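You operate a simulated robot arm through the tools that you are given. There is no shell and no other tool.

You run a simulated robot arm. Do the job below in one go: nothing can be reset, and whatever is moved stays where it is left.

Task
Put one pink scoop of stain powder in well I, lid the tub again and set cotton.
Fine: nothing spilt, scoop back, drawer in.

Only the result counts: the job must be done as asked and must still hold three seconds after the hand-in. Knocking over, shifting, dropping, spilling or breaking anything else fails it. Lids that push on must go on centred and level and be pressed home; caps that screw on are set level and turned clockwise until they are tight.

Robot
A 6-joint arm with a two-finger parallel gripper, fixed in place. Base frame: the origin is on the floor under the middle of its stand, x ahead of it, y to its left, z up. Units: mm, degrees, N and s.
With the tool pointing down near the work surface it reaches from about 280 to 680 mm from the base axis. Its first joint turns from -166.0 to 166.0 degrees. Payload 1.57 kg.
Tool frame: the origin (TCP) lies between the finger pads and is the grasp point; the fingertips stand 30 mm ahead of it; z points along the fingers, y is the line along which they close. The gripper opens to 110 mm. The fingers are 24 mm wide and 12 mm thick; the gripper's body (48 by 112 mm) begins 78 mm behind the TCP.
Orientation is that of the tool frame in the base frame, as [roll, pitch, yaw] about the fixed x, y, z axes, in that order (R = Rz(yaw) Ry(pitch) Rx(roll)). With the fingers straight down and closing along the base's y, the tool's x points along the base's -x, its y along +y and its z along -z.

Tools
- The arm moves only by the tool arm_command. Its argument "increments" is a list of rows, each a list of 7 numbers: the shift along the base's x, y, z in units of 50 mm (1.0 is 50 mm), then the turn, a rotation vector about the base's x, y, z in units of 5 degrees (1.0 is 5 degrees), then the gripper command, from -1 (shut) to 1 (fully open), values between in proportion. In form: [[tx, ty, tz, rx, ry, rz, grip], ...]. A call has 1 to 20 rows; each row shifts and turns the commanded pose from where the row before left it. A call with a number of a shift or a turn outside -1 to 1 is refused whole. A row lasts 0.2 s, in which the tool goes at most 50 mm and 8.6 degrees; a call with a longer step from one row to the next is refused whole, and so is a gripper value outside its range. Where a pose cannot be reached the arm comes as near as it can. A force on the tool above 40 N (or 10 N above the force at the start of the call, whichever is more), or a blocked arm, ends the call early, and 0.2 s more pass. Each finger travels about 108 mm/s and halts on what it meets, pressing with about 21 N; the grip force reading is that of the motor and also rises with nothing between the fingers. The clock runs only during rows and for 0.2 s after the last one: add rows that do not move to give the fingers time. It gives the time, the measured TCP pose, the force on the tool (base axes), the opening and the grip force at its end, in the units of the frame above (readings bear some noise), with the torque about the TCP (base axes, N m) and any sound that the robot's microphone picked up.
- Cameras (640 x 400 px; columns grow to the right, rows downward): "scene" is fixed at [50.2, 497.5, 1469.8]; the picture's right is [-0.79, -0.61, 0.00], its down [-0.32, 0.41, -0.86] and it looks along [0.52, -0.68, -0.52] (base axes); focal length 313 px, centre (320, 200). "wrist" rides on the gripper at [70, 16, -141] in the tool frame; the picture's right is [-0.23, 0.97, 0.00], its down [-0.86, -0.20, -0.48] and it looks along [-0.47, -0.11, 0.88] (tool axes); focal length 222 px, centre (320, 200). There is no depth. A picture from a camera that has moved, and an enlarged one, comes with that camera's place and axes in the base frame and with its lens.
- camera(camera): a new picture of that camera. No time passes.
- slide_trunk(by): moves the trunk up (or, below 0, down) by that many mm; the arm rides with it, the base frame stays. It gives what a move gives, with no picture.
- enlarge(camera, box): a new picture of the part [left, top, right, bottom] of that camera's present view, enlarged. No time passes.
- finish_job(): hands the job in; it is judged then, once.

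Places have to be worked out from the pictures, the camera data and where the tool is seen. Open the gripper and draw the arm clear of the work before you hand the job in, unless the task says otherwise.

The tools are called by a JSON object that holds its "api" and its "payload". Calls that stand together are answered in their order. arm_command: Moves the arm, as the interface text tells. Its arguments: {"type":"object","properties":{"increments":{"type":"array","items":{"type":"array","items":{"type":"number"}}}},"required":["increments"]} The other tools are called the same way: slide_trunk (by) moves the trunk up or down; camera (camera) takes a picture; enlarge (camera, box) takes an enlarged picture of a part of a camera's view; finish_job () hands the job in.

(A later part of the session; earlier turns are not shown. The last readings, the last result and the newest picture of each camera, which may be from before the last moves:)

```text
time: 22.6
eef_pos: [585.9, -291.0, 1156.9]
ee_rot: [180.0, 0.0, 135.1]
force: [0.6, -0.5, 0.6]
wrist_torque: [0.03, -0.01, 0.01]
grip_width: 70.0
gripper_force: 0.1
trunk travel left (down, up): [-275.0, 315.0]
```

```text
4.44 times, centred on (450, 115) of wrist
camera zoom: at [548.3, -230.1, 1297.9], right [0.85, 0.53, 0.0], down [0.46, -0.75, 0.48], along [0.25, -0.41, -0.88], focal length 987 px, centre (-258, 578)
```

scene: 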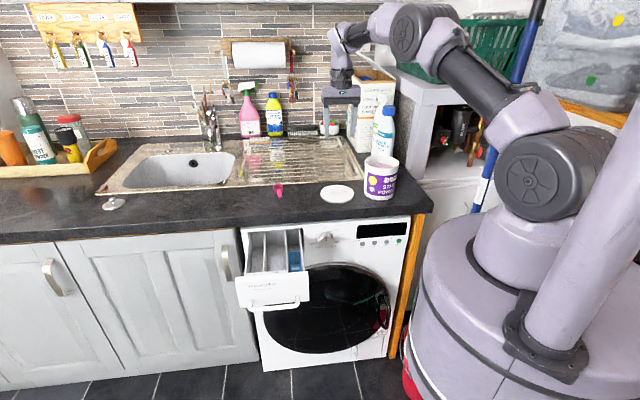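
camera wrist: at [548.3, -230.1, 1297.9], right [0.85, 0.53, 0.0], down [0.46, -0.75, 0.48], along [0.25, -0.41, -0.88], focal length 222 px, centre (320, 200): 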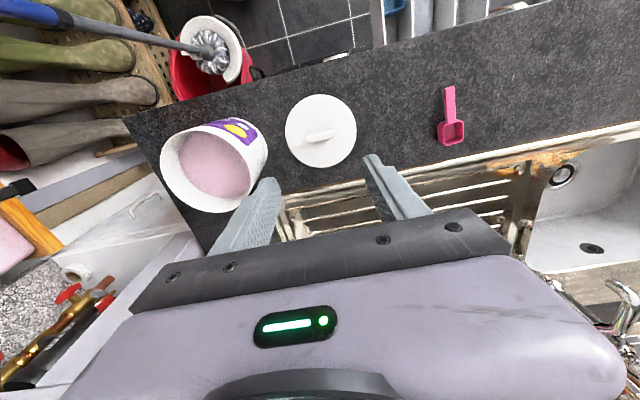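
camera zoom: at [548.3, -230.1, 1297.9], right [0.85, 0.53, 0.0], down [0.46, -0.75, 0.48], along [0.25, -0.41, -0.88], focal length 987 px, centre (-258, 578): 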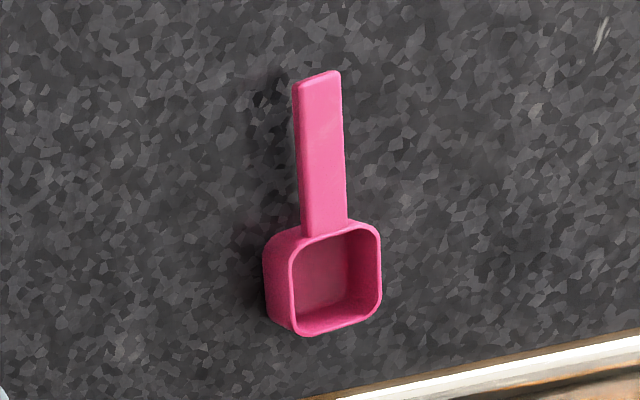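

Powder lies ≈36 mm below the rim (surface z≈1005), opening ≈108 mm. Now I approach the scoop handle: yaw +4.4°, tilt the tool 25° outward, fingers to ≈45 mm, hovering ≈100 mm above the handle to test reach.

{"api": "arm_command", "payload": {"increments": [[0.3, 0.32, 0, 0, 0, 0.88, -0.18], [0.3, 0.32, 0, 0, 0, 0, -0.18], [0.3, 0.32, -0.2, -0.65, -0.76, 0, -0.18], [0.3, 0.32, -0.3, -0.65, -0.76, 0, -0.18], [0.3, 0.32, -0.4, -0.65, -0.76, 0, -0.18], [0.3, 0.32, -0.4, -0.65, -0.76, 0, -0.18], [0.3, 0.32, -0.4, -0.65, -0.76, 0, -0.18], [0.3, 0.32, -0.3, 0, 0, 0, -0.18], [0.3, 0.3, -0.2, 0, 0, 0, -0.18], [0, 0, 0, 0, 0, 0, -0.18]]}}

{"api": "camera", "payload": {"camera": "wrist"}}

{"api": "camera", "payload": {"camera": "scene"}}

```text
time: 24.8
eef_pos: [721.2, -147.3, 1049.8]
ee_rot: [179.9, 25.1, 139.4]
force: [0.3, 0.4, -0.6]
wrist_torque: [0.01, -0.03, 0.01]
grip_width: 45.0
gripper_force: 0.0
trunk travel left (down, up): [-275.0, 315.0]
```

```text
taken
camera wrist: at [638.0, -54.2, 1147.6], right [0.79, 0.61, 0.1], down [0.3, -0.52, 0.8], along [0.53, -0.6, -0.6], focal length 222 px, centre (320, 200)
```

wrist: 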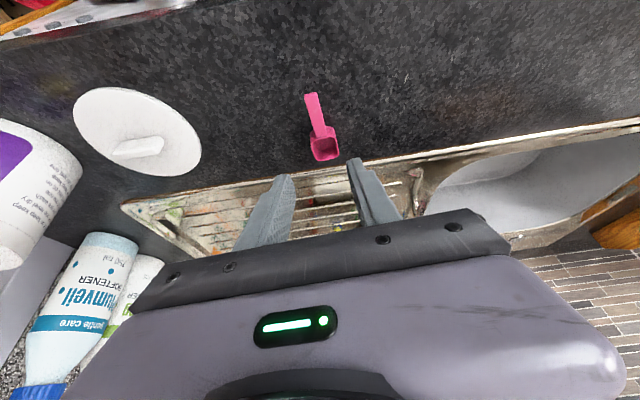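

```text
taken
```

scene: 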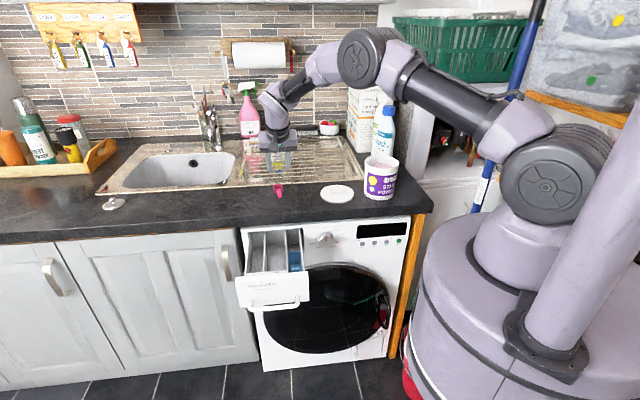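

Reach is fine at 25° tilt. I lower to z≈985 directly above the handle and verify the alignment in the wrist view.

{"api": "arm_command", "payload": {"increments": [[0.03, 0.02, -0.4, 0, 0, 0, -0.18], [0.03, 0.01, -0.5, 0, 0, 0, -0.18], [0, 0, -0.4, 0, 0, 0, -0.18], [0, 0, 0, 0, 0, 0, -0.18]]}}

{"api": "enlarge", "payload": {"camera": "wrist", "box": [240, 90, 400, 220]}}

{"api": "enlarge", "payload": {"camera": "scene", "box": [240, 140, 320, 210]}}

```text
time: 25.8
eef_pos: [723.3, -147.4, 984.5]
ee_rot: [-180.0, 25.0, 139.4]
force: [-0.4, 0.6, 1.2]
wrist_torque: [-0.03, -0.02, -0.01]
grip_width: 44.9
gripper_force: 0.1
trunk travel left (down, up): [-275.0, 315.0]
```

```text
3.08 times, centred on (320, 155) of wrist
camera zoom: at [640.7, -53.2, 1083.1], right [0.79, 0.61, 0.1], down [0.3, -0.52, 0.8], along [0.53, -0.6, -0.6], focal length 684 px, centre (320, 338)
```

zoom: 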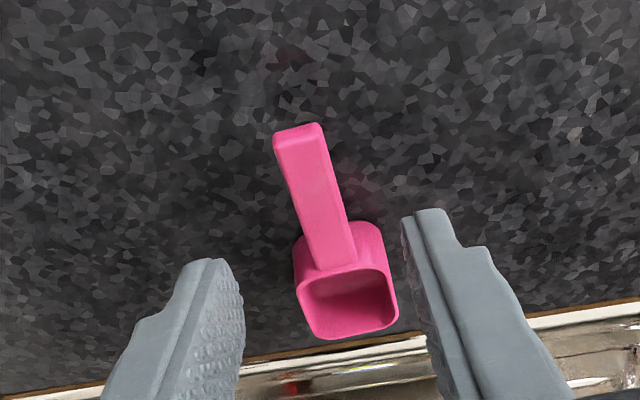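

```text
5.71 times, centred on (280, 175) of scene
camera zoom: at [50.2, 497.5, 1469.8], right [-0.79, -0.61, 0.0], down [-0.32, 0.41, -0.86], along [0.52, -0.68, -0.52], focal length 1788 px, centre (549, 343)
```

zoom: 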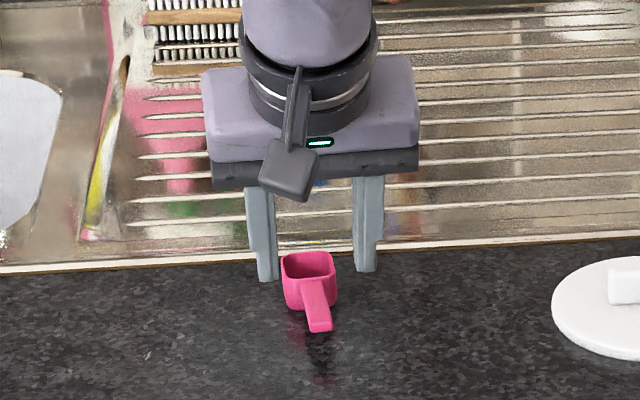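

The handle lies between the fingers as planned. I fine-shift by (+0.8,+2.7) and lower to z≈948.

{"api": "arm_command", "payload": {"increments": [[0.016, 0.054, -0.2, 0, 0, 0, -0.18], [0, 0, -0.3, 0, 0, 0, -0.18], [0, 0, -0.23, 0, 0, 0, -0.18], [0, 0, 0, 0, 0, 0, -0.18]]}}

{"api": "enlarge", "payload": {"camera": "wrist", "box": [240, 90, 400, 220]}}

{"api": "enlarge", "payload": {"camera": "scene", "box": [256, 160, 312, 210]}}

```text
time: 26.8
eef_pos: [723.8, -145.2, 948.0]
ee_rot: [180.0, 25.0, 139.4]
force: [0.2, 1.1, 0.9]
wrist_torque: [-0.01, 0.0, -0.03]
grip_width: 45.4
gripper_force: 0.0
trunk travel left (down, up): [-275.0, 315.0]
```

```text
3.08 times, centred on (320, 155) of wrist
camera zoom: at [641.6, -51.5, 1046.5], right [0.79, 0.61, 0.1], down [0.3, -0.52, 0.8], along [0.53, -0.6, -0.6], focal length 684 px, centre (320, 338)
```

zoom: 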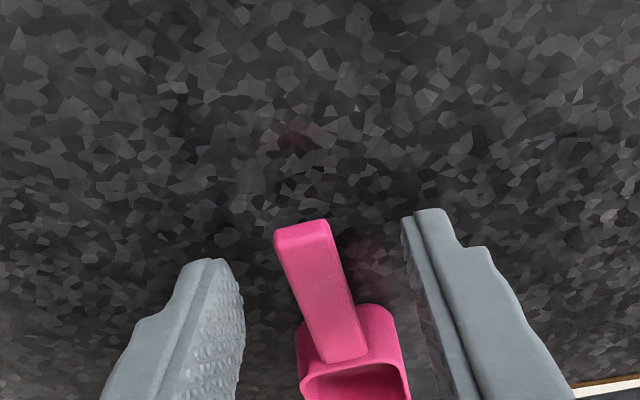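

```text
8.00 times, centred on (284, 185) of scene
camera zoom: at [50.2, 497.5, 1469.8], right [-0.79, -0.61, 0.0], down [-0.32, 0.41, -0.86], along [0.52, -0.68, -0.52], focal length 2503 px, centre (608, 320)
```

zoom: 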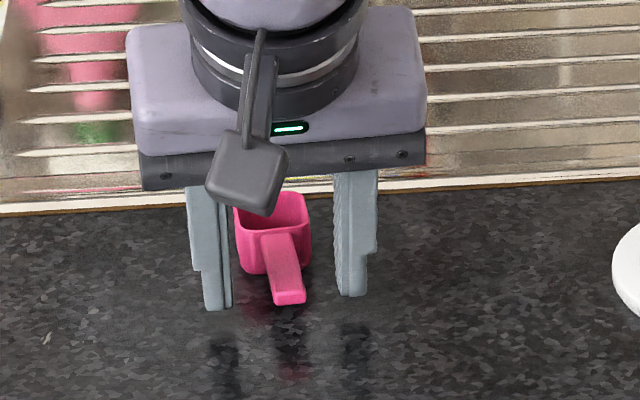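

Reflections show the tips ≈7 mm above the counter and the handle centred. I lower 4 mm more and close on the handle.

{"api": "arm_command", "payload": {"increments": [[0, 0, -0.08, 0, 0, 0, -0.18], [0, 0, 0, 0, 0, 0, -0.4], [0, 0, 0, 0, 0, 0, -0.7], [0, 0, 0, 0, 0, 0, -1], [0, 0, 0, 0, 0, 0, -1], [0, 0, 0, 0, 0, 0, -1]]}}

{"api": "enlarge", "payload": {"camera": "wrist", "box": [240, 90, 400, 220]}}

{"api": "enlarge", "payload": {"camera": "scene", "box": [256, 160, 312, 210]}}

```text
time: 28.2
eef_pos: [723.1, -143.8, 943.4]
ee_rot: [180.0, 25.0, 139.3]
force: [0.4, -0.1, -0.2]
wrist_torque: [0.02, 0.01, 0.01]
grip_width: 13.0
gripper_force: 20.7
trunk travel left (down, up): [-275.0, 315.0]
```

```text
3.08 times, centred on (320, 155) of wrist
camera zoom: at [641.2, -51.3, 1042.8], right [0.79, 0.61, 0.1], down [0.3, -0.52, 0.8], along [0.53, -0.6, -0.6], focal length 684 px, centre (320, 338)
```

zoom: 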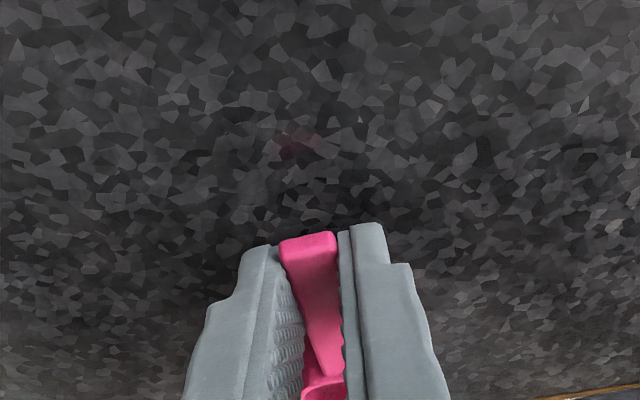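

```text
8.00 times, centred on (284, 185) of scene
camera zoom: at [50.2, 497.5, 1469.8], right [-0.79, -0.61, 0.0], down [-0.32, 0.41, -0.86], along [0.52, -0.68, -0.52], focal length 2503 px, centre (608, 320)
```

zoom: 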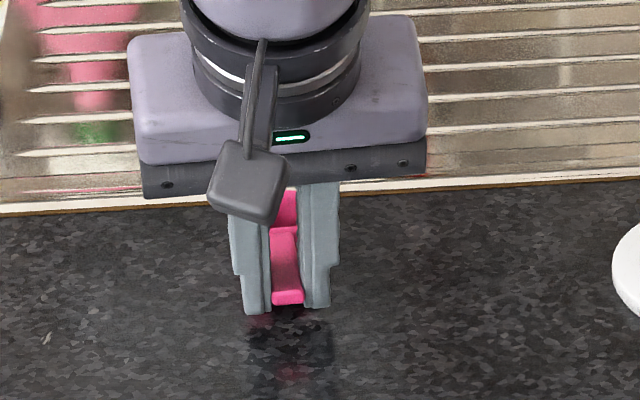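

The handle is held (13 mm). I lift straight up slowly and check the scoop's attitude.

{"api": "arm_command", "payload": {"increments": [[0, 0, 0.1, 0, 0, 0, -1], [0, 0, 0.2, 0, 0, 0, -1], [0, 0, 0.4, 0, 0, 0, -1], [0, 0, 0.5, 0, 0, 0, -1], [0, 0, 0.6, 0, 0, 0, -1], [0, 0, 0.5, 0, 0, 0, -1], [0, 0, 0, 0, 0, 0, -1]]}}

{"api": "camera", "payload": {"camera": "wrist"}}

{"api": "enlarge", "payload": {"camera": "scene", "box": [246, 110, 326, 170]}}

```text
time: 29.8
eef_pos: [723.6, -144.0, 1058.5]
ee_rot: [179.9, 25.0, 139.5]
force: [0.2, -0.4, 0.1]
wrist_torque: [0.04, 0.03, 0.05]
grip_width: 12.7
gripper_force: 20.7
trunk travel left (down, up): [-275.0, 315.0]
```

```text
taken
camera wrist: at [641.9, -51.3, 1157.2], right [0.79, 0.61, 0.1], down [0.3, -0.52, 0.79], along [0.53, -0.6, -0.6], focal length 222 px, centre (320, 200)
```

wrist: 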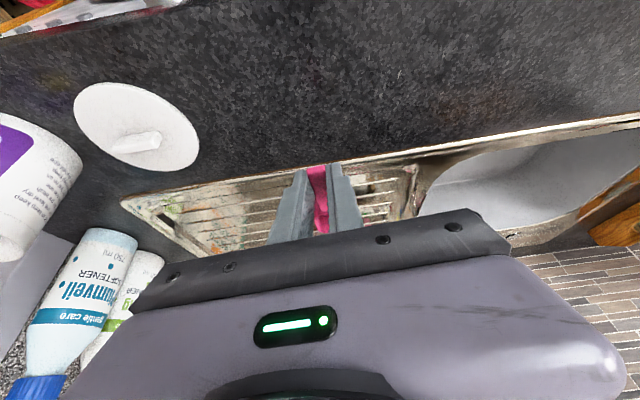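

```text
6.67 times, centred on (286, 140) of scene
camera zoom: at [50.2, 497.5, 1469.8], right [-0.79, -0.61, 0.0], down [-0.32, 0.41, -0.86], along [0.52, -0.68, -0.52], focal length 2086 px, centre (547, 600)
```

zoom: 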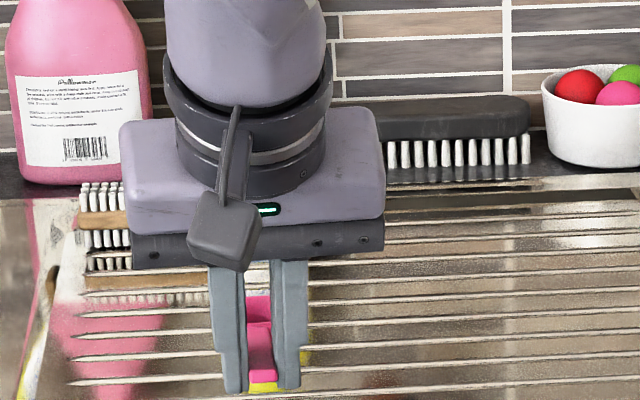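

Scoop is held level; its rim centre sits ≈61 mm ahead and ≈8 mm below the TCP. I raise it and carry it above the tub's near side to inspect the tub from above.

{"api": "arm_command", "payload": {"increments": [[0, 0, 0.7, 0, 0, 0, -1], [-0.2, -0.13, 0.9, 0, 0, 0, -1], [-0.6, -0.4, 0.3, 0, 0, 0, -1], [-0.75, -0.5, 0, 0, 0, 0, -1], [-0.75, -0.5, 0, 0, 0, 0, -1], [-0.75, -0.5, 0, 0, 0, 0, -1], [-0.75, -0.5, 0, 0, 0, 0, -1], [-0.75, -0.5, 0, 0, 0, 0, -1], [-0.75, -0.5, 0, 0, 0, 0, -1], [-0.5, -0.35, 0, 0, 0, 0, -1], [0, 0, 0, 0, 0, 0, -1]]}}

{"api": "camera", "payload": {"camera": "wrist"}}

{"api": "camera", "payload": {"camera": "scene"}}

```text
time: 32.2
eef_pos: [432.4, -335.1, 1153.0]
ee_rot: [179.9, 25.0, 139.4]
force: [0.5, 0.3, -0.1]
wrist_torque: [0.02, 0.04, 0.0]
grip_width: 12.9
gripper_force: 21.3
trunk travel left (down, up): [-275.0, 315.0]
```

```text
taken
camera wrist: at [351.1, -242.2, 1251.6], right [0.79, 0.61, 0.1], down [0.3, -0.52, 0.8], along [0.53, -0.6, -0.6], focal length 222 px, centre (320, 200)
```

wrist: 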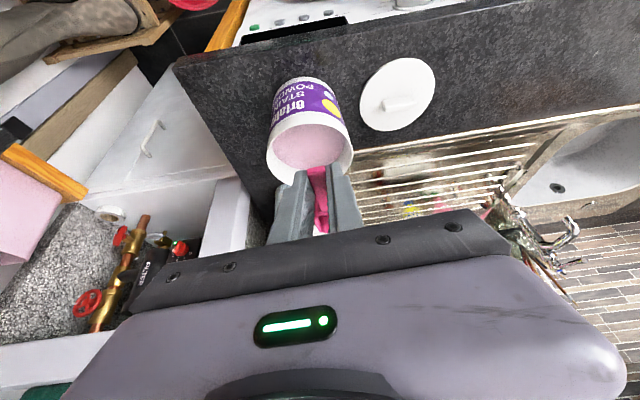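

```text
taken
```

scene: 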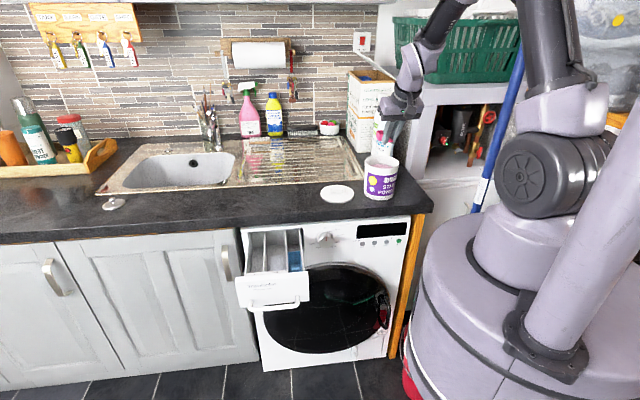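

{"api": "enlarge", "payload": {"camera": "wrist", "box": [240, 60, 400, 240]}}

{"api": "enlarge", "payload": {"camera": "scene", "box": [345, 85, 425, 205]}}

```text
2.22 times, centred on (320, 150) of wrist
camera zoom: at [351.1, -242.2, 1251.6], right [0.79, 0.61, 0.1], down [0.3, -0.52, 0.8], along [0.53, -0.6, -0.6], focal length 494 px, centre (320, 311)
```

zoom: 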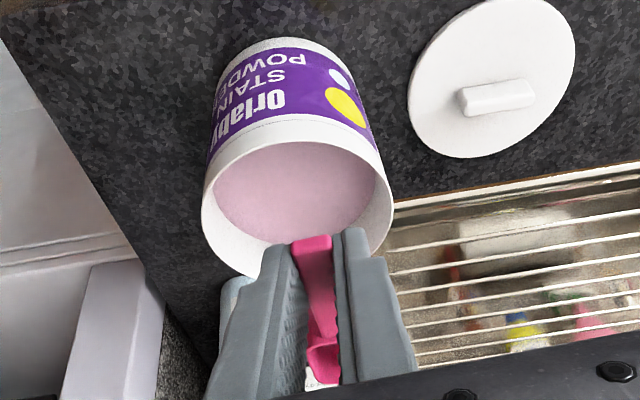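

```text
3.33 times, centred on (385, 145) of scene
camera zoom: at [50.2, 497.5, 1469.8], right [-0.79, -0.61, 0.0], down [-0.32, 0.41, -0.86], along [0.52, -0.68, -0.52], focal length 1043 px, centre (103, 383)
```

zoom: 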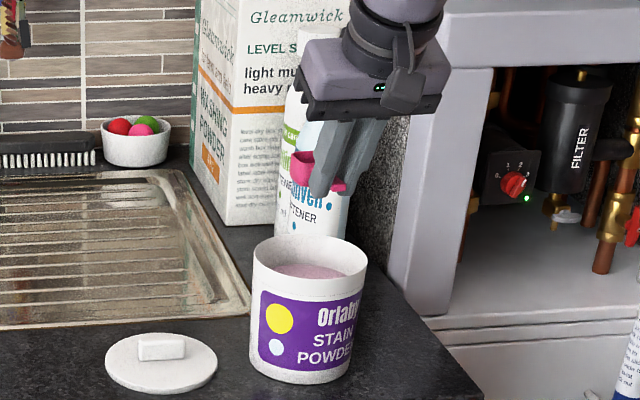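

{"api": "enlarge", "payload": {"camera": "scene", "box": [370, 105, 418, 150]}}

```text
8.89 times, centred on (394, 128) of scene
camera zoom: at [50.2, 497.5, 1469.8], right [-0.79, -0.61, 0.0], down [-0.32, 0.41, -0.86], along [0.52, -0.68, -0.52], focal length 2781 px, centre (-338, 844)
```

zoom: 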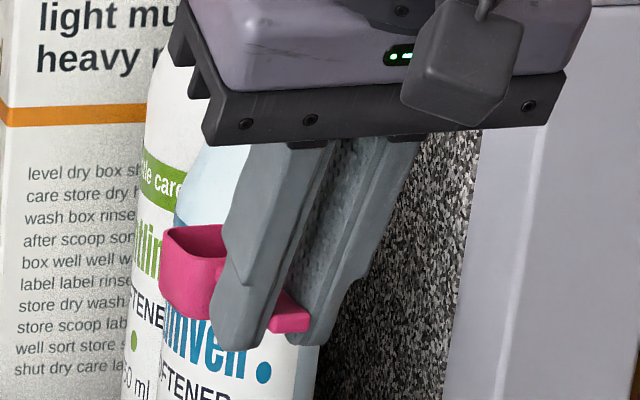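

The bottles are far behind (≈[568,-594]), so no conflict. The tub centre is ≈[477.5,-394]. I pitch the scoop 45° nose-down above the tub, with the bowl over the tub's middle, then check.

{"api": "arm_command", "payload": {"increments": [[0.056, -0.093, 0, 0.651, 0.759, 0, -1], [0.056, -0.093, 0, 0.651, 0.759, 0, -1], [0.056, -0.093, 0, 0.651, 0.759, 0, -1], [0.056, -0.093, 0, 0.651, 0.759, 0, -1], [0.056, -0.093, 0, 0.651, 0.759, 0, -1], [0.056, -0.093, 0, 0.651, 0.759, 0, -1], [0.056, -0.093, 0, 0.651, 0.759, 0, -1], [0.056, -0.093, 0, 0.651, 0.759, 0, -1], [0.056, -0.093, 0, 0.651, 0.759, 0, -1], [0, 0, 0, 0, 0, 0, -1]]}}

{"api": "camera", "payload": {"camera": "wrist"}}

{"api": "enlarge", "payload": {"camera": "scene", "box": [345, 105, 425, 205]}}

```text
time: 34.4
eef_pos: [457.4, -378.7, 1153.2]
ee_rot: [179.8, -19.8, 139.2]
force: [-0.5, 0.6, -0.1]
wrist_torque: [0.0, -0.02, 0.01]
grip_width: 12.7
gripper_force: 20.9
trunk travel left (down, up): [-275.0, 315.0]
```

```text
taken
camera wrist: at [454.6, -354.3, 1309.7], right [0.8, 0.6, -0.08], down [0.6, -0.78, 0.16], along [0.04, -0.17, -0.98], focal length 222 px, centre (320, 200)
```

wrist: 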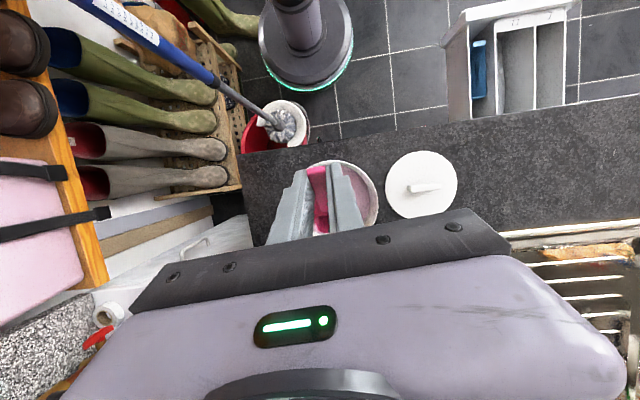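

```text
4.00 times, centred on (385, 155) of scene
camera zoom: at [50.2, 497.5, 1469.8], right [-0.79, -0.61, 0.0], down [-0.32, 0.41, -0.86], along [0.52, -0.68, -0.52], focal length 1252 px, centre (60, 380)
```

zoom: 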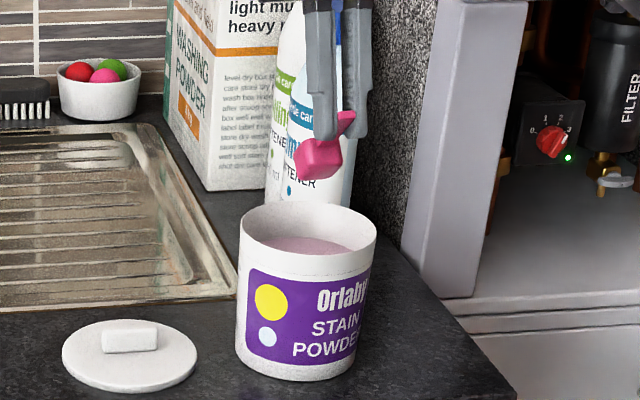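

{"api": "enlarge", "payload": {"camera": "wrist", "box": [260, 130, 420, 250]}}

```text
3.33 times, centred on (340, 190) of wrist
camera zoom: at [454.6, -354.3, 1309.7], right [0.8, 0.6, -0.08], down [0.6, -0.78, 0.16], along [0.04, -0.17, -0.98], focal length 740 px, centre (253, 233)
```

zoom: 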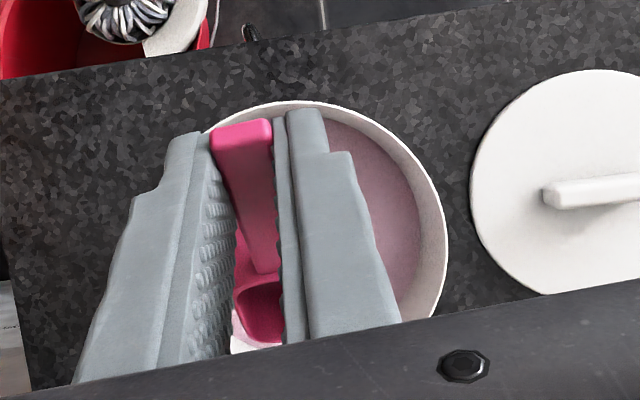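

Looking almost straight down, the tub rim fits a circle centred ≈[480,-397]; the bowl is well inside it. I shift 4 mm forward and lower until the bowl is inside the rim but above the powder.

{"api": "arm_command", "payload": {"increments": [[0.06, -0.052, 0, 0, 0, 0, -1], [0, 0, -0.3, 0, 0, 0, -1], [0, 0, -0.4, 0, 0, 0, -1], [0, 0, -0.4, 0, 0, 0, -1], [0, 0, -0.26, 0, 0, 0, -1], [0, 0, 0, 0, 0, 0, -1]]}}

{"api": "enlarge", "payload": {"camera": "wrist", "box": [260, 110, 420, 230]}}

{"api": "enlarge", "payload": {"camera": "scene", "box": [345, 125, 425, 205]}}

```text
time: 35.8
eef_pos: [461.0, -378.8, 1085.6]
ee_rot: [180.0, -19.9, 139.3]
force: [0.1, -0.5, -0.3]
wrist_torque: [-0.01, -0.02, 0.02]
grip_width: 12.9
gripper_force: 20.5
out of reach, approached as far as the arm can: row 1
trunk travel left (down, up): [-275.0, 315.0]
```

```text
3.33 times, centred on (340, 170) of wrist
camera zoom: at [457.9, -353.8, 1240.9], right [0.8, 0.6, -0.08], down [0.6, -0.78, 0.16], along [0.04, -0.17, -0.98], focal length 740 px, centre (253, 300)
```

zoom: 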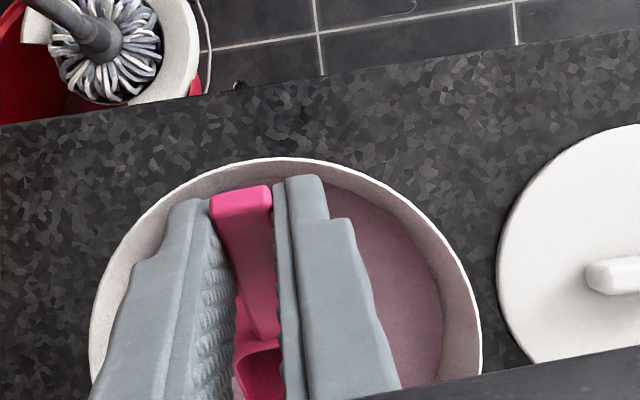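

```text
5.00 times, centred on (385, 165) of scene
camera zoom: at [50.2, 497.5, 1469.8], right [-0.79, -0.61, 0.0], down [-0.32, 0.41, -0.86], along [0.52, -0.68, -0.52], focal length 1564 px, centre (-5, 375)
```

zoom: 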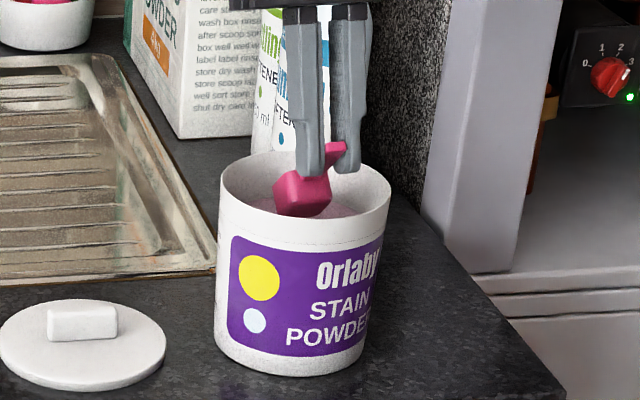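

The bowl is inside the rim, clear of the walls (tub centre ≈[481,-397]). I lower it into the powder to TCP z≈1029 with the nose-down pitch.

{"api": "arm_command", "payload": {"increments": [[0.03, -0.026, -0.2, 0, 0, 0, -1], [0, 0, -0.25, 0, 0, 0, -1], [0, 0, -0.25, 0, 0, 0, -1], [0, 0, -0.25, 0, 0, 0, -1], [0, 0, -0.18, 0, 0, 0, -1], [0, 0, 0, 0, 0, 0, -1]]}}

{"api": "enlarge", "payload": {"camera": "wrist", "box": [260, 90, 420, 210]}}

{"api": "enlarge", "payload": {"camera": "scene", "box": [345, 125, 425, 205]}}

```text
time: 37.0
eef_pos: [461.0, -381.5, 1033.7]
ee_rot: [179.9, -19.3, 139.4]
force: [-0.5, 2.2, 11.4]
wrist_torque: [-0.36, -0.42, 0.06]
grip_width: 12.7
gripper_force: 21.2
trunk travel left (down, up): [-275.0, 315.0]
stopped in row 6: the force on the tool passed its limit at 42 N (the readings are from after the stop); the commanded pose is now the measured one
```

```text
3.33 times, centred on (340, 150) of wrist
camera zoom: at [457.3, -355.8, 1189.3], right [0.8, 0.6, -0.07], down [0.6, -0.78, 0.17], along [0.04, -0.18, -0.98], focal length 740 px, centre (253, 367)
```

zoom: 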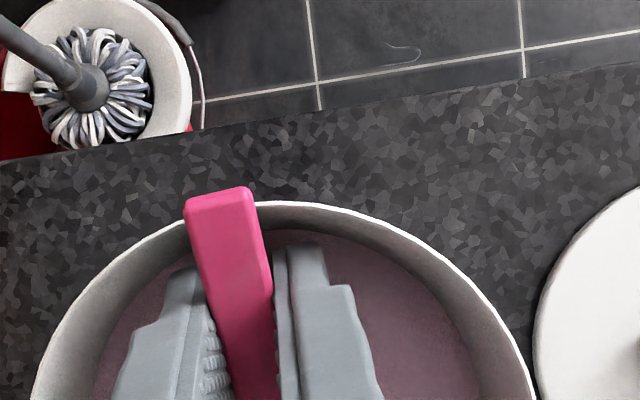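

```text
5.00 times, centred on (385, 165) of scene
camera zoom: at [50.2, 497.5, 1469.8], right [-0.79, -0.61, 0.0], down [-0.32, 0.41, -0.86], along [0.52, -0.68, -0.52], focal length 1564 px, centre (-5, 375)
```

zoom: 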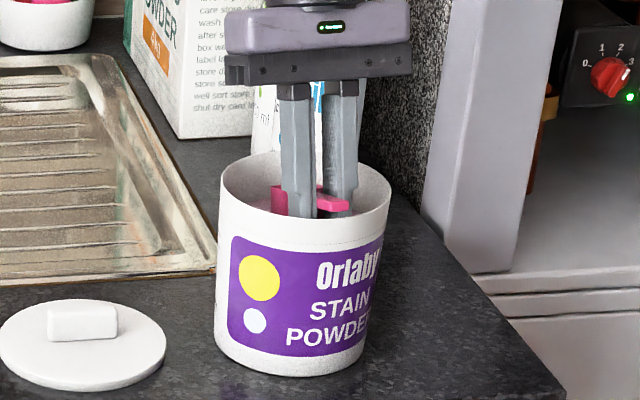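

The force limit tripped: the scoop has pivoted in the grip (handle now nearly level with the surface), so the powder resists strongly. I look closely before doing anything else.

{"api": "enlarge", "payload": {"camera": "scene", "box": [365, 150, 413, 180]}}

{"api": "enlarge", "payload": {"camera": "wrist", "box": [270, 130, 370, 230]}}

{"api": "camera", "payload": {"camera": "wrist"}}

```text
13.33 times, centred on (389, 165) of scene
camera zoom: at [50.2, 497.5, 1469.8], right [-0.79, -0.61, 0.0], down [-0.32, 0.41, -0.86], along [0.52, -0.68, -0.52], focal length 4172 px, centre (-600, 667)
```

zoom: 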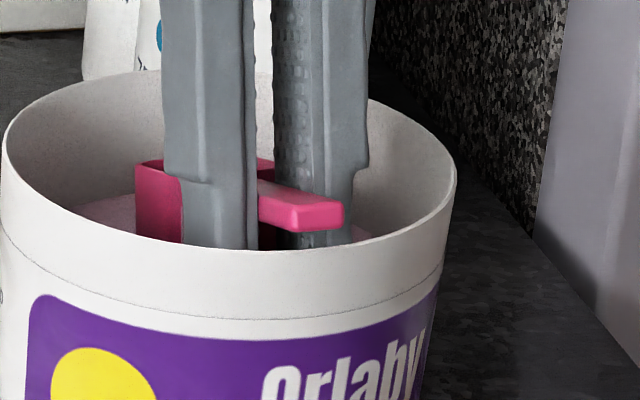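

```text
4.00 times, centred on (320, 180) of wrist
camera zoom: at [457.3, -355.8, 1189.3], right [0.8, 0.6, -0.07], down [0.6, -0.78, 0.17], along [0.04, -0.18, -0.98], focal length 888 px, centre (320, 280)
```

zoom: 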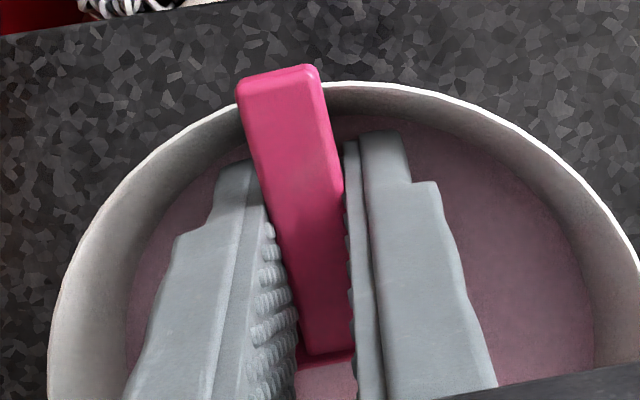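

```text
taken
camera wrist: at [457.3, -355.8, 1189.3], right [0.8, 0.6, -0.07], down [0.6, -0.78, 0.17], along [0.04, -0.18, -0.98], focal length 222 px, centre (320, 200)
```

wrist: 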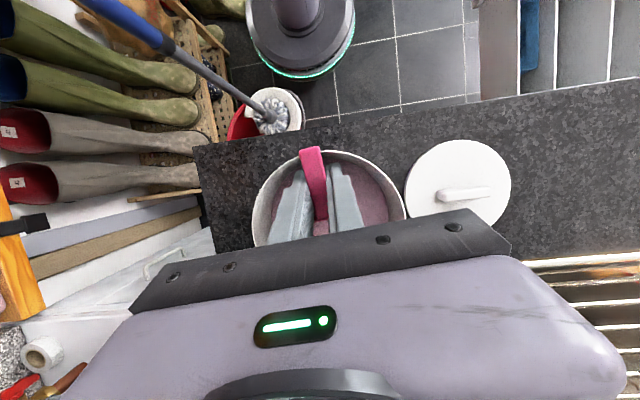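

{"api": "enlarge", "payload": {"camera": "wrist", "box": [304, 205, 344, 235]}}

{"api": "enlarge", "payload": {"camera": "scene", "box": [370, 155, 394, 170]}}

```text
13.33 times, centred on (324, 220) of wrist
camera zoom: at [457.3, -355.8, 1189.3], right [0.8, 0.6, -0.07], down [0.6, -0.78, 0.17], along [0.04, -0.18, -0.98], focal length 2962 px, centre (267, -67)
```

zoom: 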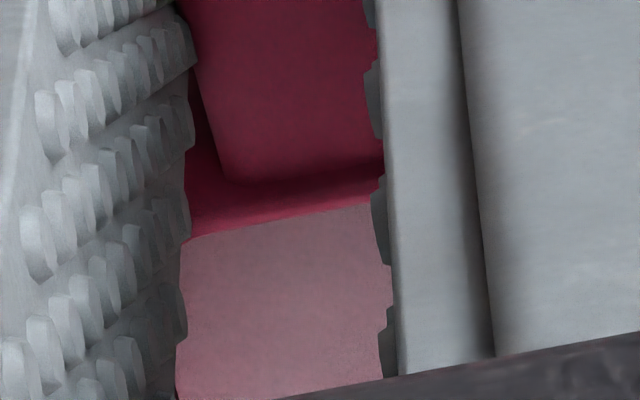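

```text
16.00 times, centred on (382, 162) of scene
camera zoom: at [50.2, 497.5, 1469.8], right [-0.79, -0.61, 0.0], down [-0.32, 0.41, -0.86], along [0.52, -0.68, -0.52], focal length 5006 px, centre (-672, 800)
```

zoom: 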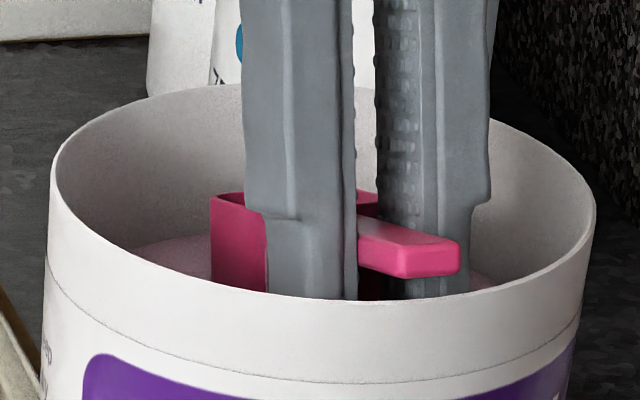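

The bowl is now full of powder, flush with its rim, and the scoop has settled level, with the TCP ≈33 mm from the handle tip and the tool leaning 20° forward. I lift straight up gently and check again.

{"api": "arm_command", "payload": {"increments": [[0, 0, 0.06, 0, 0, 0, -1], [0, 0, 0.08, 0, 0, 0, -1], [0, 0, 0.1, 0, 0, 0, -1], [0, 0, 0, 0, 0, 0, -1]]}}

{"api": "enlarge", "payload": {"camera": "scene", "box": [365, 145, 413, 175]}}

{"api": "enlarge", "payload": {"camera": "wrist", "box": [270, 130, 370, 230]}}

```text
time: 38.0
eef_pos: [461.6, -380.1, 1043.5]
ee_rot: [180.0, -19.6, 139.6]
force: [0.7, 0.1, 0.1]
wrist_torque: [0.01, -0.01, 0.02]
grip_width: 12.8
gripper_force: 21.3
trunk travel left (down, up): [-275.0, 315.0]
```

```text
13.33 times, centred on (389, 160) of scene
camera zoom: at [50.2, 497.5, 1469.8], right [-0.79, -0.61, 0.0], down [-0.32, 0.41, -0.86], along [0.52, -0.68, -0.52], focal length 4172 px, centre (-600, 733)
```

zoom: 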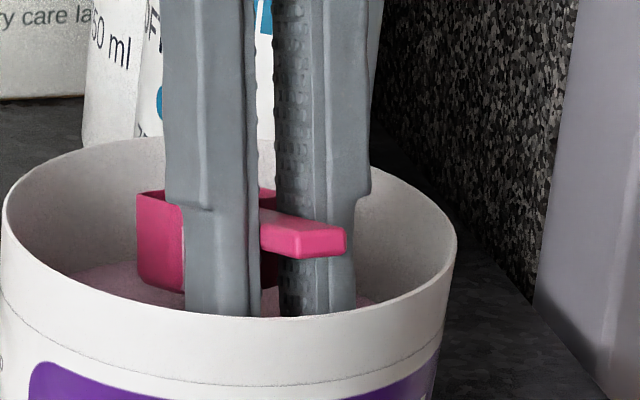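

```text
4.00 times, centred on (320, 180) of wrist
camera zoom: at [458.1, -355.4, 1200.0], right [0.8, 0.6, -0.08], down [0.6, -0.78, 0.17], along [0.04, -0.18, -0.98], focal length 888 px, centre (320, 280)
```

zoom: 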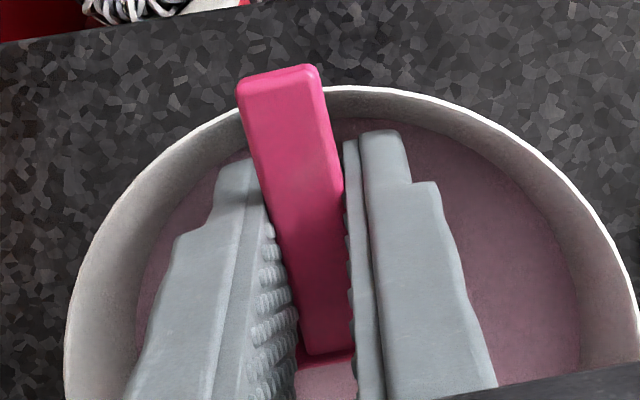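

The scoop came up freely, nose-down by about 22° (tool will be almost vertical when it's level). I lift a little more, then slowly pitch it up 22° to level while still over the tub.

{"api": "arm_command", "payload": {"increments": [[0, 0, 0.15, 0, 0, 0, -1], [0, 0, 0.2, 0, 0, 0, -1], [0, 0, 0.2, 0, 0, 0, -1], [0, 0, 0.1, -0.35, -0.41, 0, -1], [0, 0, 0.05, -0.48, -0.56, 0, -1], [0, 0, 0.05, -0.48, -0.56, 0, -1], [0, 0, 0.05, -0.48, -0.56, 0, -1], [0, 0, 0.05, -0.48, -0.56, 0, -1], [0, 0, 0.05, -0.48, -0.56, 0, -1], [0, 0, 0, 0, 0, 0, -1]]}}

{"api": "enlarge", "payload": {"camera": "scene", "box": [365, 130, 413, 160]}}

{"api": "enlarge", "payload": {"camera": "wrist", "box": [260, 110, 380, 230]}}

{"api": "enlarge", "payload": {"camera": "scene", "box": [340, 110, 436, 206]}}

```text
time: 40.2
eef_pos: [461.2, -381.0, 1088.2]
ee_rot: [-180.0, 1.7, 139.4]
force: [0.8, -0.4, 0.2]
wrist_torque: [0.0, 0.0, 0.01]
grip_width: 12.6
gripper_force: 21.3
trunk travel left (down, up): [-275.0, 315.0]
```

```text
13.33 times, centred on (389, 145) of scene
camera zoom: at [50.2, 497.5, 1469.8], right [-0.79, -0.61, 0.0], down [-0.32, 0.41, -0.86], along [0.52, -0.68, -0.52], focal length 4172 px, centre (-600, 933)
```

zoom: 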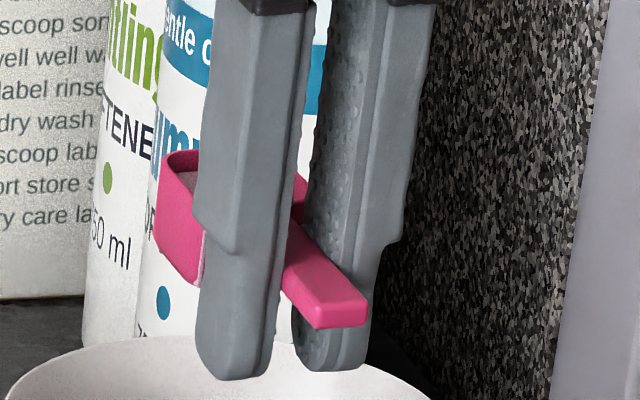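

```text
3.33 times, centred on (320, 170) of wrist
camera zoom: at [415.6, -320.2, 1227.7], right [0.81, 0.59, 0.01], down [0.51, -0.7, 0.5], along [0.3, -0.4, -0.86], focal length 740 px, centre (320, 300)
```

zoom: 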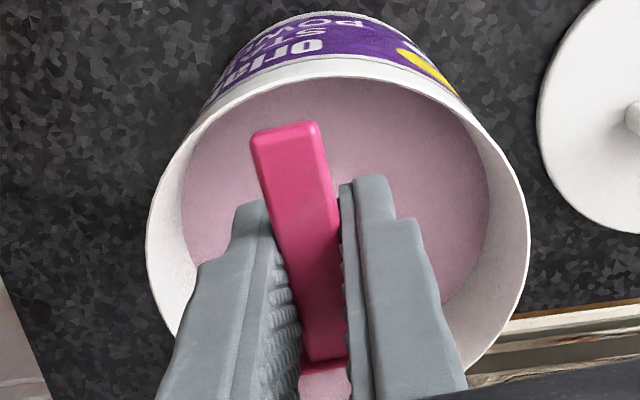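

```text
4.17 times, centred on (388, 158) of scene
camera zoom: at [50.2, 497.5, 1469.8], right [-0.79, -0.61, 0.0], down [-0.32, 0.41, -0.86], along [0.52, -0.68, -0.52], focal length 1304 px, centre (37, 375)
```

zoom: 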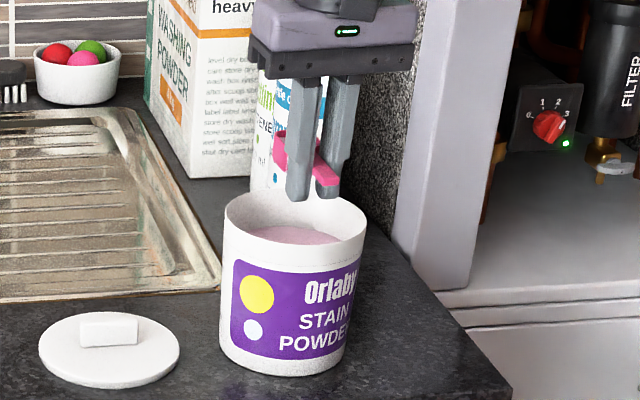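

The scoop is full and within ~4° of level. I correct the last few degrees, rise to z≈1130 and check the fill again.

{"api": "arm_command", "payload": {"increments": [[0, 0, 0.15, -0.23, -0.27, 0, -1], [0, 0, 0.25, -0.23, -0.27, 0, -1], [0, 0, 0.25, 0, 0, 0, -1], [0, 0, 0.2, 0, 0, 0, -1], [0, 0, 0, 0, 0, 0, -1]]}}

{"api": "enlarge", "payload": {"camera": "scene", "box": [365, 115, 413, 145]}}

{"api": "enlarge", "payload": {"camera": "scene", "box": [340, 130, 436, 206]}}

```text
time: 41.4
eef_pos: [461.3, -381.6, 1129.8]
ee_rot: [-180.0, 5.3, 139.5]
force: [0.1, 0.6, -0.7]
wrist_torque: [-0.02, 0.0, -0.01]
grip_width: 12.6
gripper_force: 20.8
trunk travel left (down, up): [-275.0, 315.0]
```

```text
13.33 times, centred on (389, 130) of scene
camera zoom: at [50.2, 497.5, 1469.8], right [-0.79, -0.61, 0.0], down [-0.32, 0.41, -0.86], along [0.52, -0.68, -0.52], focal length 4172 px, centre (-600, 1133)
```

zoom: 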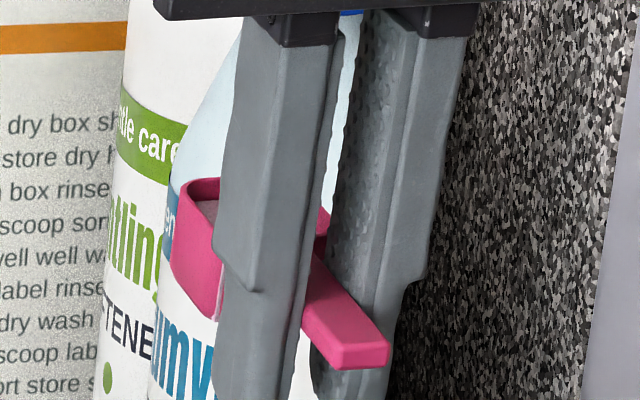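

```text
5.26 times, centred on (388, 168) of scene
camera zoom: at [50.2, 497.5, 1469.8], right [-0.79, -0.61, 0.0], down [-0.32, 0.41, -0.86], along [0.52, -0.68, -0.52], focal length 1647 px, centre (-38, 368)
```

zoom: 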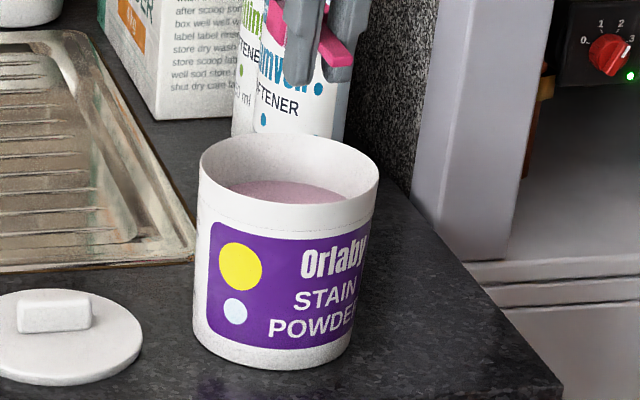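

Scoop is full and level, nothing spilt. I carry it over toward the drawer at this height, yawing gradually (5° per row) so the bowl will finally point toward the robot side of the drawer.

{"api": "arm_command", "payload": {"increments": [[0.1, 0.25, 0, 0, 0, 0.5, -1], [0.2, 0.45, 0, 0, 0, 1, -1], [0.224, 0.502, 0, 0, 0, 1, -1], [0.224, 0.502, 0, 0, 0, 1, -1], [0.224, 0.502, 0, 0, 0, 1, -1], [0.224, 0.502, 0, 0, 0, 1, -1], [0.224, 0.502, 0, 0, 0, 1, -1], [0.224, 0.502, 0, 0, 0, 1, -1], [0.224, 0.502, 0, 0, 0, 1, -1], [0.224, 0.502, 0, 0, 0, 1, -1], [0.224, 0.502, 0, 0, 0, 1, -1], [0.224, 0.502, 0, 0, 0, 1, -1], [0.224, 0.502, 0, 0, 0, 1, -1], [0.2, 0.45, 0, 0, 0, 1, -1], [0.1, 0.25, 0, 0, 0, 0.5, -1], [0, 0, 0, 0, 0, 0, -1]]}}

{"api": "camera", "payload": {"camera": "scene"}}

{"api": "camera", "payload": {"camera": "wrist"}}

```text
time: 44.8
eef_pos: [614.5, -34.2, 1132.3]
ee_rot: [179.9, 5.1, -150.5]
force: [-0.7, 0.0, 0.5]
wrist_torque: [-0.01, 0.01, 0.0]
grip_width: 12.7
gripper_force: 21.2
trunk travel left (down, up): [-275.0, 315.0]
```

```text
taken
```

scene: 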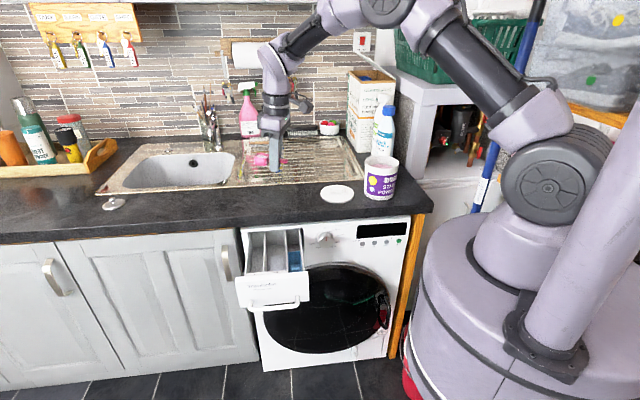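

```text
taken
camera wrist: at [535.3, -60.6, 1266.3], right [-0.28, 0.96, 0.02], down [0.8, 0.22, 0.55], along [0.53, 0.17, -0.83], focal length 222 px, centre (320, 200)
```

wrist: 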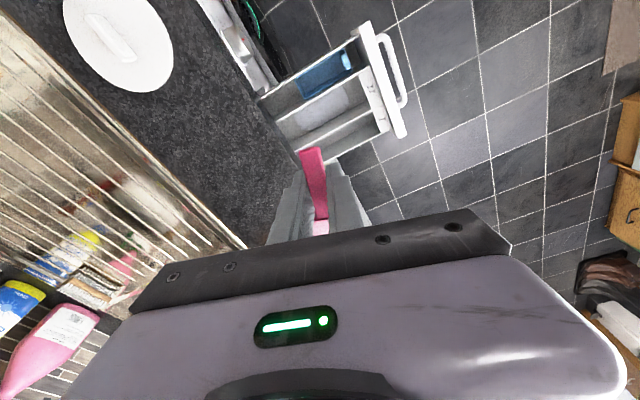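

{"api": "enlarge", "payload": {"camera": "scene", "box": [240, 130, 304, 180]}}

{"api": "enlarge", "payload": {"camera": "wrist", "box": [250, 20, 420, 160]}}

```text
8.00 times, centred on (272, 155) of scene
camera zoom: at [50.2, 497.5, 1469.8], right [-0.79, -0.61, 0.0], down [-0.32, 0.41, -0.86], along [0.52, -0.68, -0.52], focal length 2503 px, centre (704, 560)
```

zoom: 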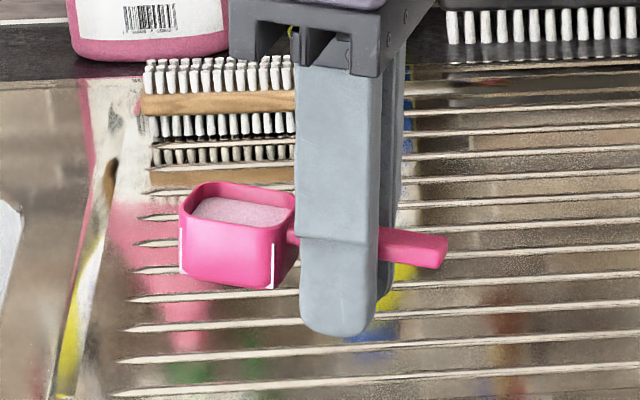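

```text
2.86 times, centred on (335, 90) of wrist
camera zoom: at [535.3, -60.6, 1266.3], right [-0.28, 0.96, 0.02], down [0.8, 0.22, 0.55], along [0.53, 0.17, -0.83], focal length 635 px, centre (277, 514)
```

zoom: 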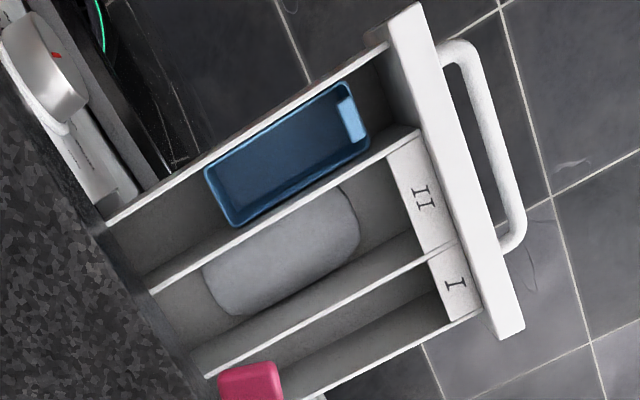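

The bowl is nicely full and level. Well I runs between c≈475 and 526 (centre ≈500), wall tops z≈826, drawer panel top ≲845. I keep yawing so the bowl will point toward −n (toward the robot), while moving to [659,40] at this height.

{"api": "arm_command", "payload": {"increments": [[0.04, 0.07, 0, 0, 0, 0.5, -1], [0.088, 0.148, 0, 0, 0, 1, -1], [0.088, 0.148, 0, 0, 0, 1, -1], [0.088, 0.148, 0, 0, 0, 1, -1], [0.088, 0.148, 0, 0, 0, 1, -1], [0.088, 0.148, 0, 0, 0, 1, -1], [0.088, 0.148, 0, 0, 0, 1, -1], [0.088, 0.148, 0, 0, 0, 1, -1], [0.088, 0.148, 0, 0, 0, 1, -1], [0.088, 0.148, 0, 0, 0, 1, -1], [0.052, 0.074, 0, 0, 0, 1, -1], [0, 0, 0, 0, 0, 1, -1], [0, 0, 0, 0, 0, 1, -1], [0, 0, 0, 0, 0, 1, -1], [0, 0, 0, 0, 0, 1, -1], [0, 0, 0, 0, 0, 0.5, -1], [0, 0, 0, 0, 0, 0, -1]]}}

{"api": "camera", "payload": {"camera": "scene"}}

{"api": "camera", "payload": {"camera": "wrist"}}

```text
time: 48.4
eef_pos: [659.3, 38.4, 1130.6]
ee_rot: [-180.0, 5.2, -75.4]
force: [1.0, 0.2, -0.7]
wrist_torque: [0.01, 0.04, 0.01]
grip_width: 12.7
gripper_force: 21.1
trunk travel left (down, up): [-275.0, 315.0]
```

```text
taken
```

scene: 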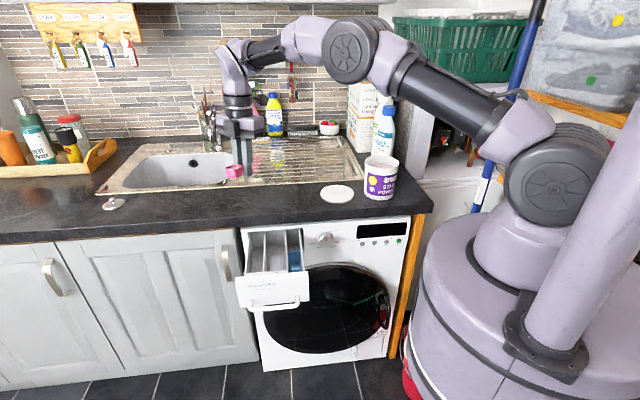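

```text
taken
camera wrist: at [664.5, -45.3, 1264.9], right [-1.0, -0.02, 0.02], down [-0.01, 0.83, 0.55], along [-0.03, 0.55, -0.83], focal length 222 px, centre (320, 200)
```

wrist: 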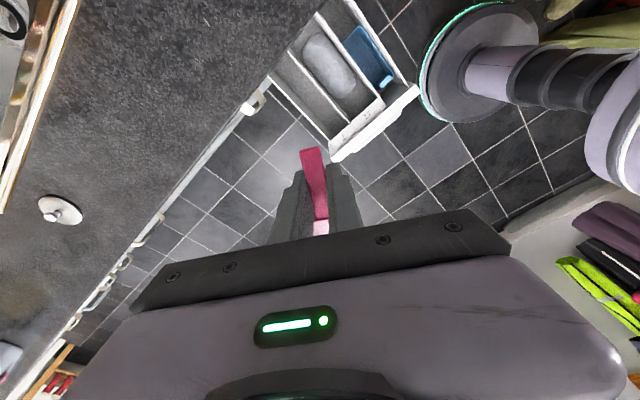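

Still level and reachable. I finish the yaw (+29.5°) so the bowl points toward −n.

{"api": "arm_command", "payload": {"increments": [[0, 0, 0, 0, 0, 0.9, -1], [0, 0, 0, 0, 0, 1, -1], [0, 0, 0, 0, 0, 1, -1], [0, 0, 0, 0, 0, 1, -1], [0, 0, 0, 0, 0, 1, -1], [0, 0, 0, 0, 0, 1, -1], [0, 0, 0, 0, 0, 0, -1]]}}

{"api": "enlarge", "payload": {"camera": "scene", "box": [200, 130, 280, 200]}}

{"api": "camera", "payload": {"camera": "wrist"}}

```text
time: 50.0
eef_pos: [658.5, 39.1, 1129.9]
ee_rot: [-180.0, 5.2, -46.0]
force: [0.0, -0.1, 0.1]
wrist_torque: [0.02, 0.02, -0.02]
grip_width: 12.9
gripper_force: 21.3
trunk travel left (down, up): [-275.0, 315.0]
```

```text
5.71 times, centred on (240, 165) of scene
camera zoom: at [50.2, 497.5, 1469.8], right [-0.79, -0.61, 0.0], down [-0.32, 0.41, -0.86], along [0.52, -0.68, -0.52], focal length 1788 px, centre (777, 400)
```

zoom: 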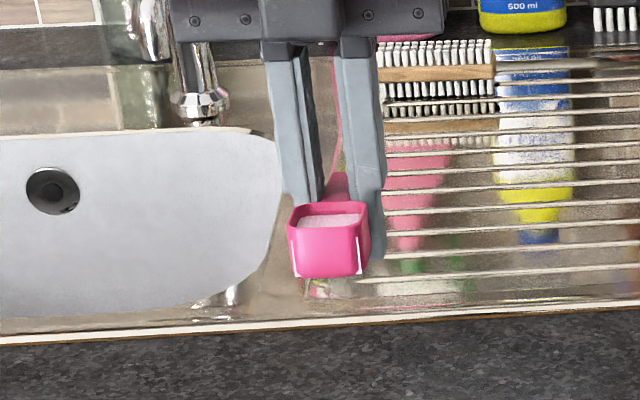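

```text
taken
camera wrist: at [705.0, -31.6, 1265.2], right [-0.86, -0.51, 0.02], down [-0.42, 0.72, 0.55], along [-0.3, 0.47, -0.83], focal length 222 px, centre (320, 200)
```

wrist: 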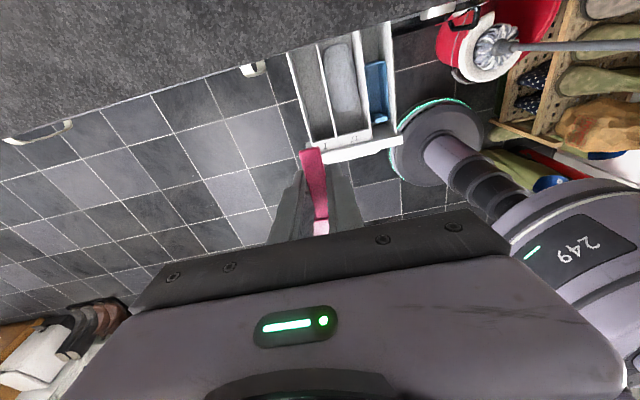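

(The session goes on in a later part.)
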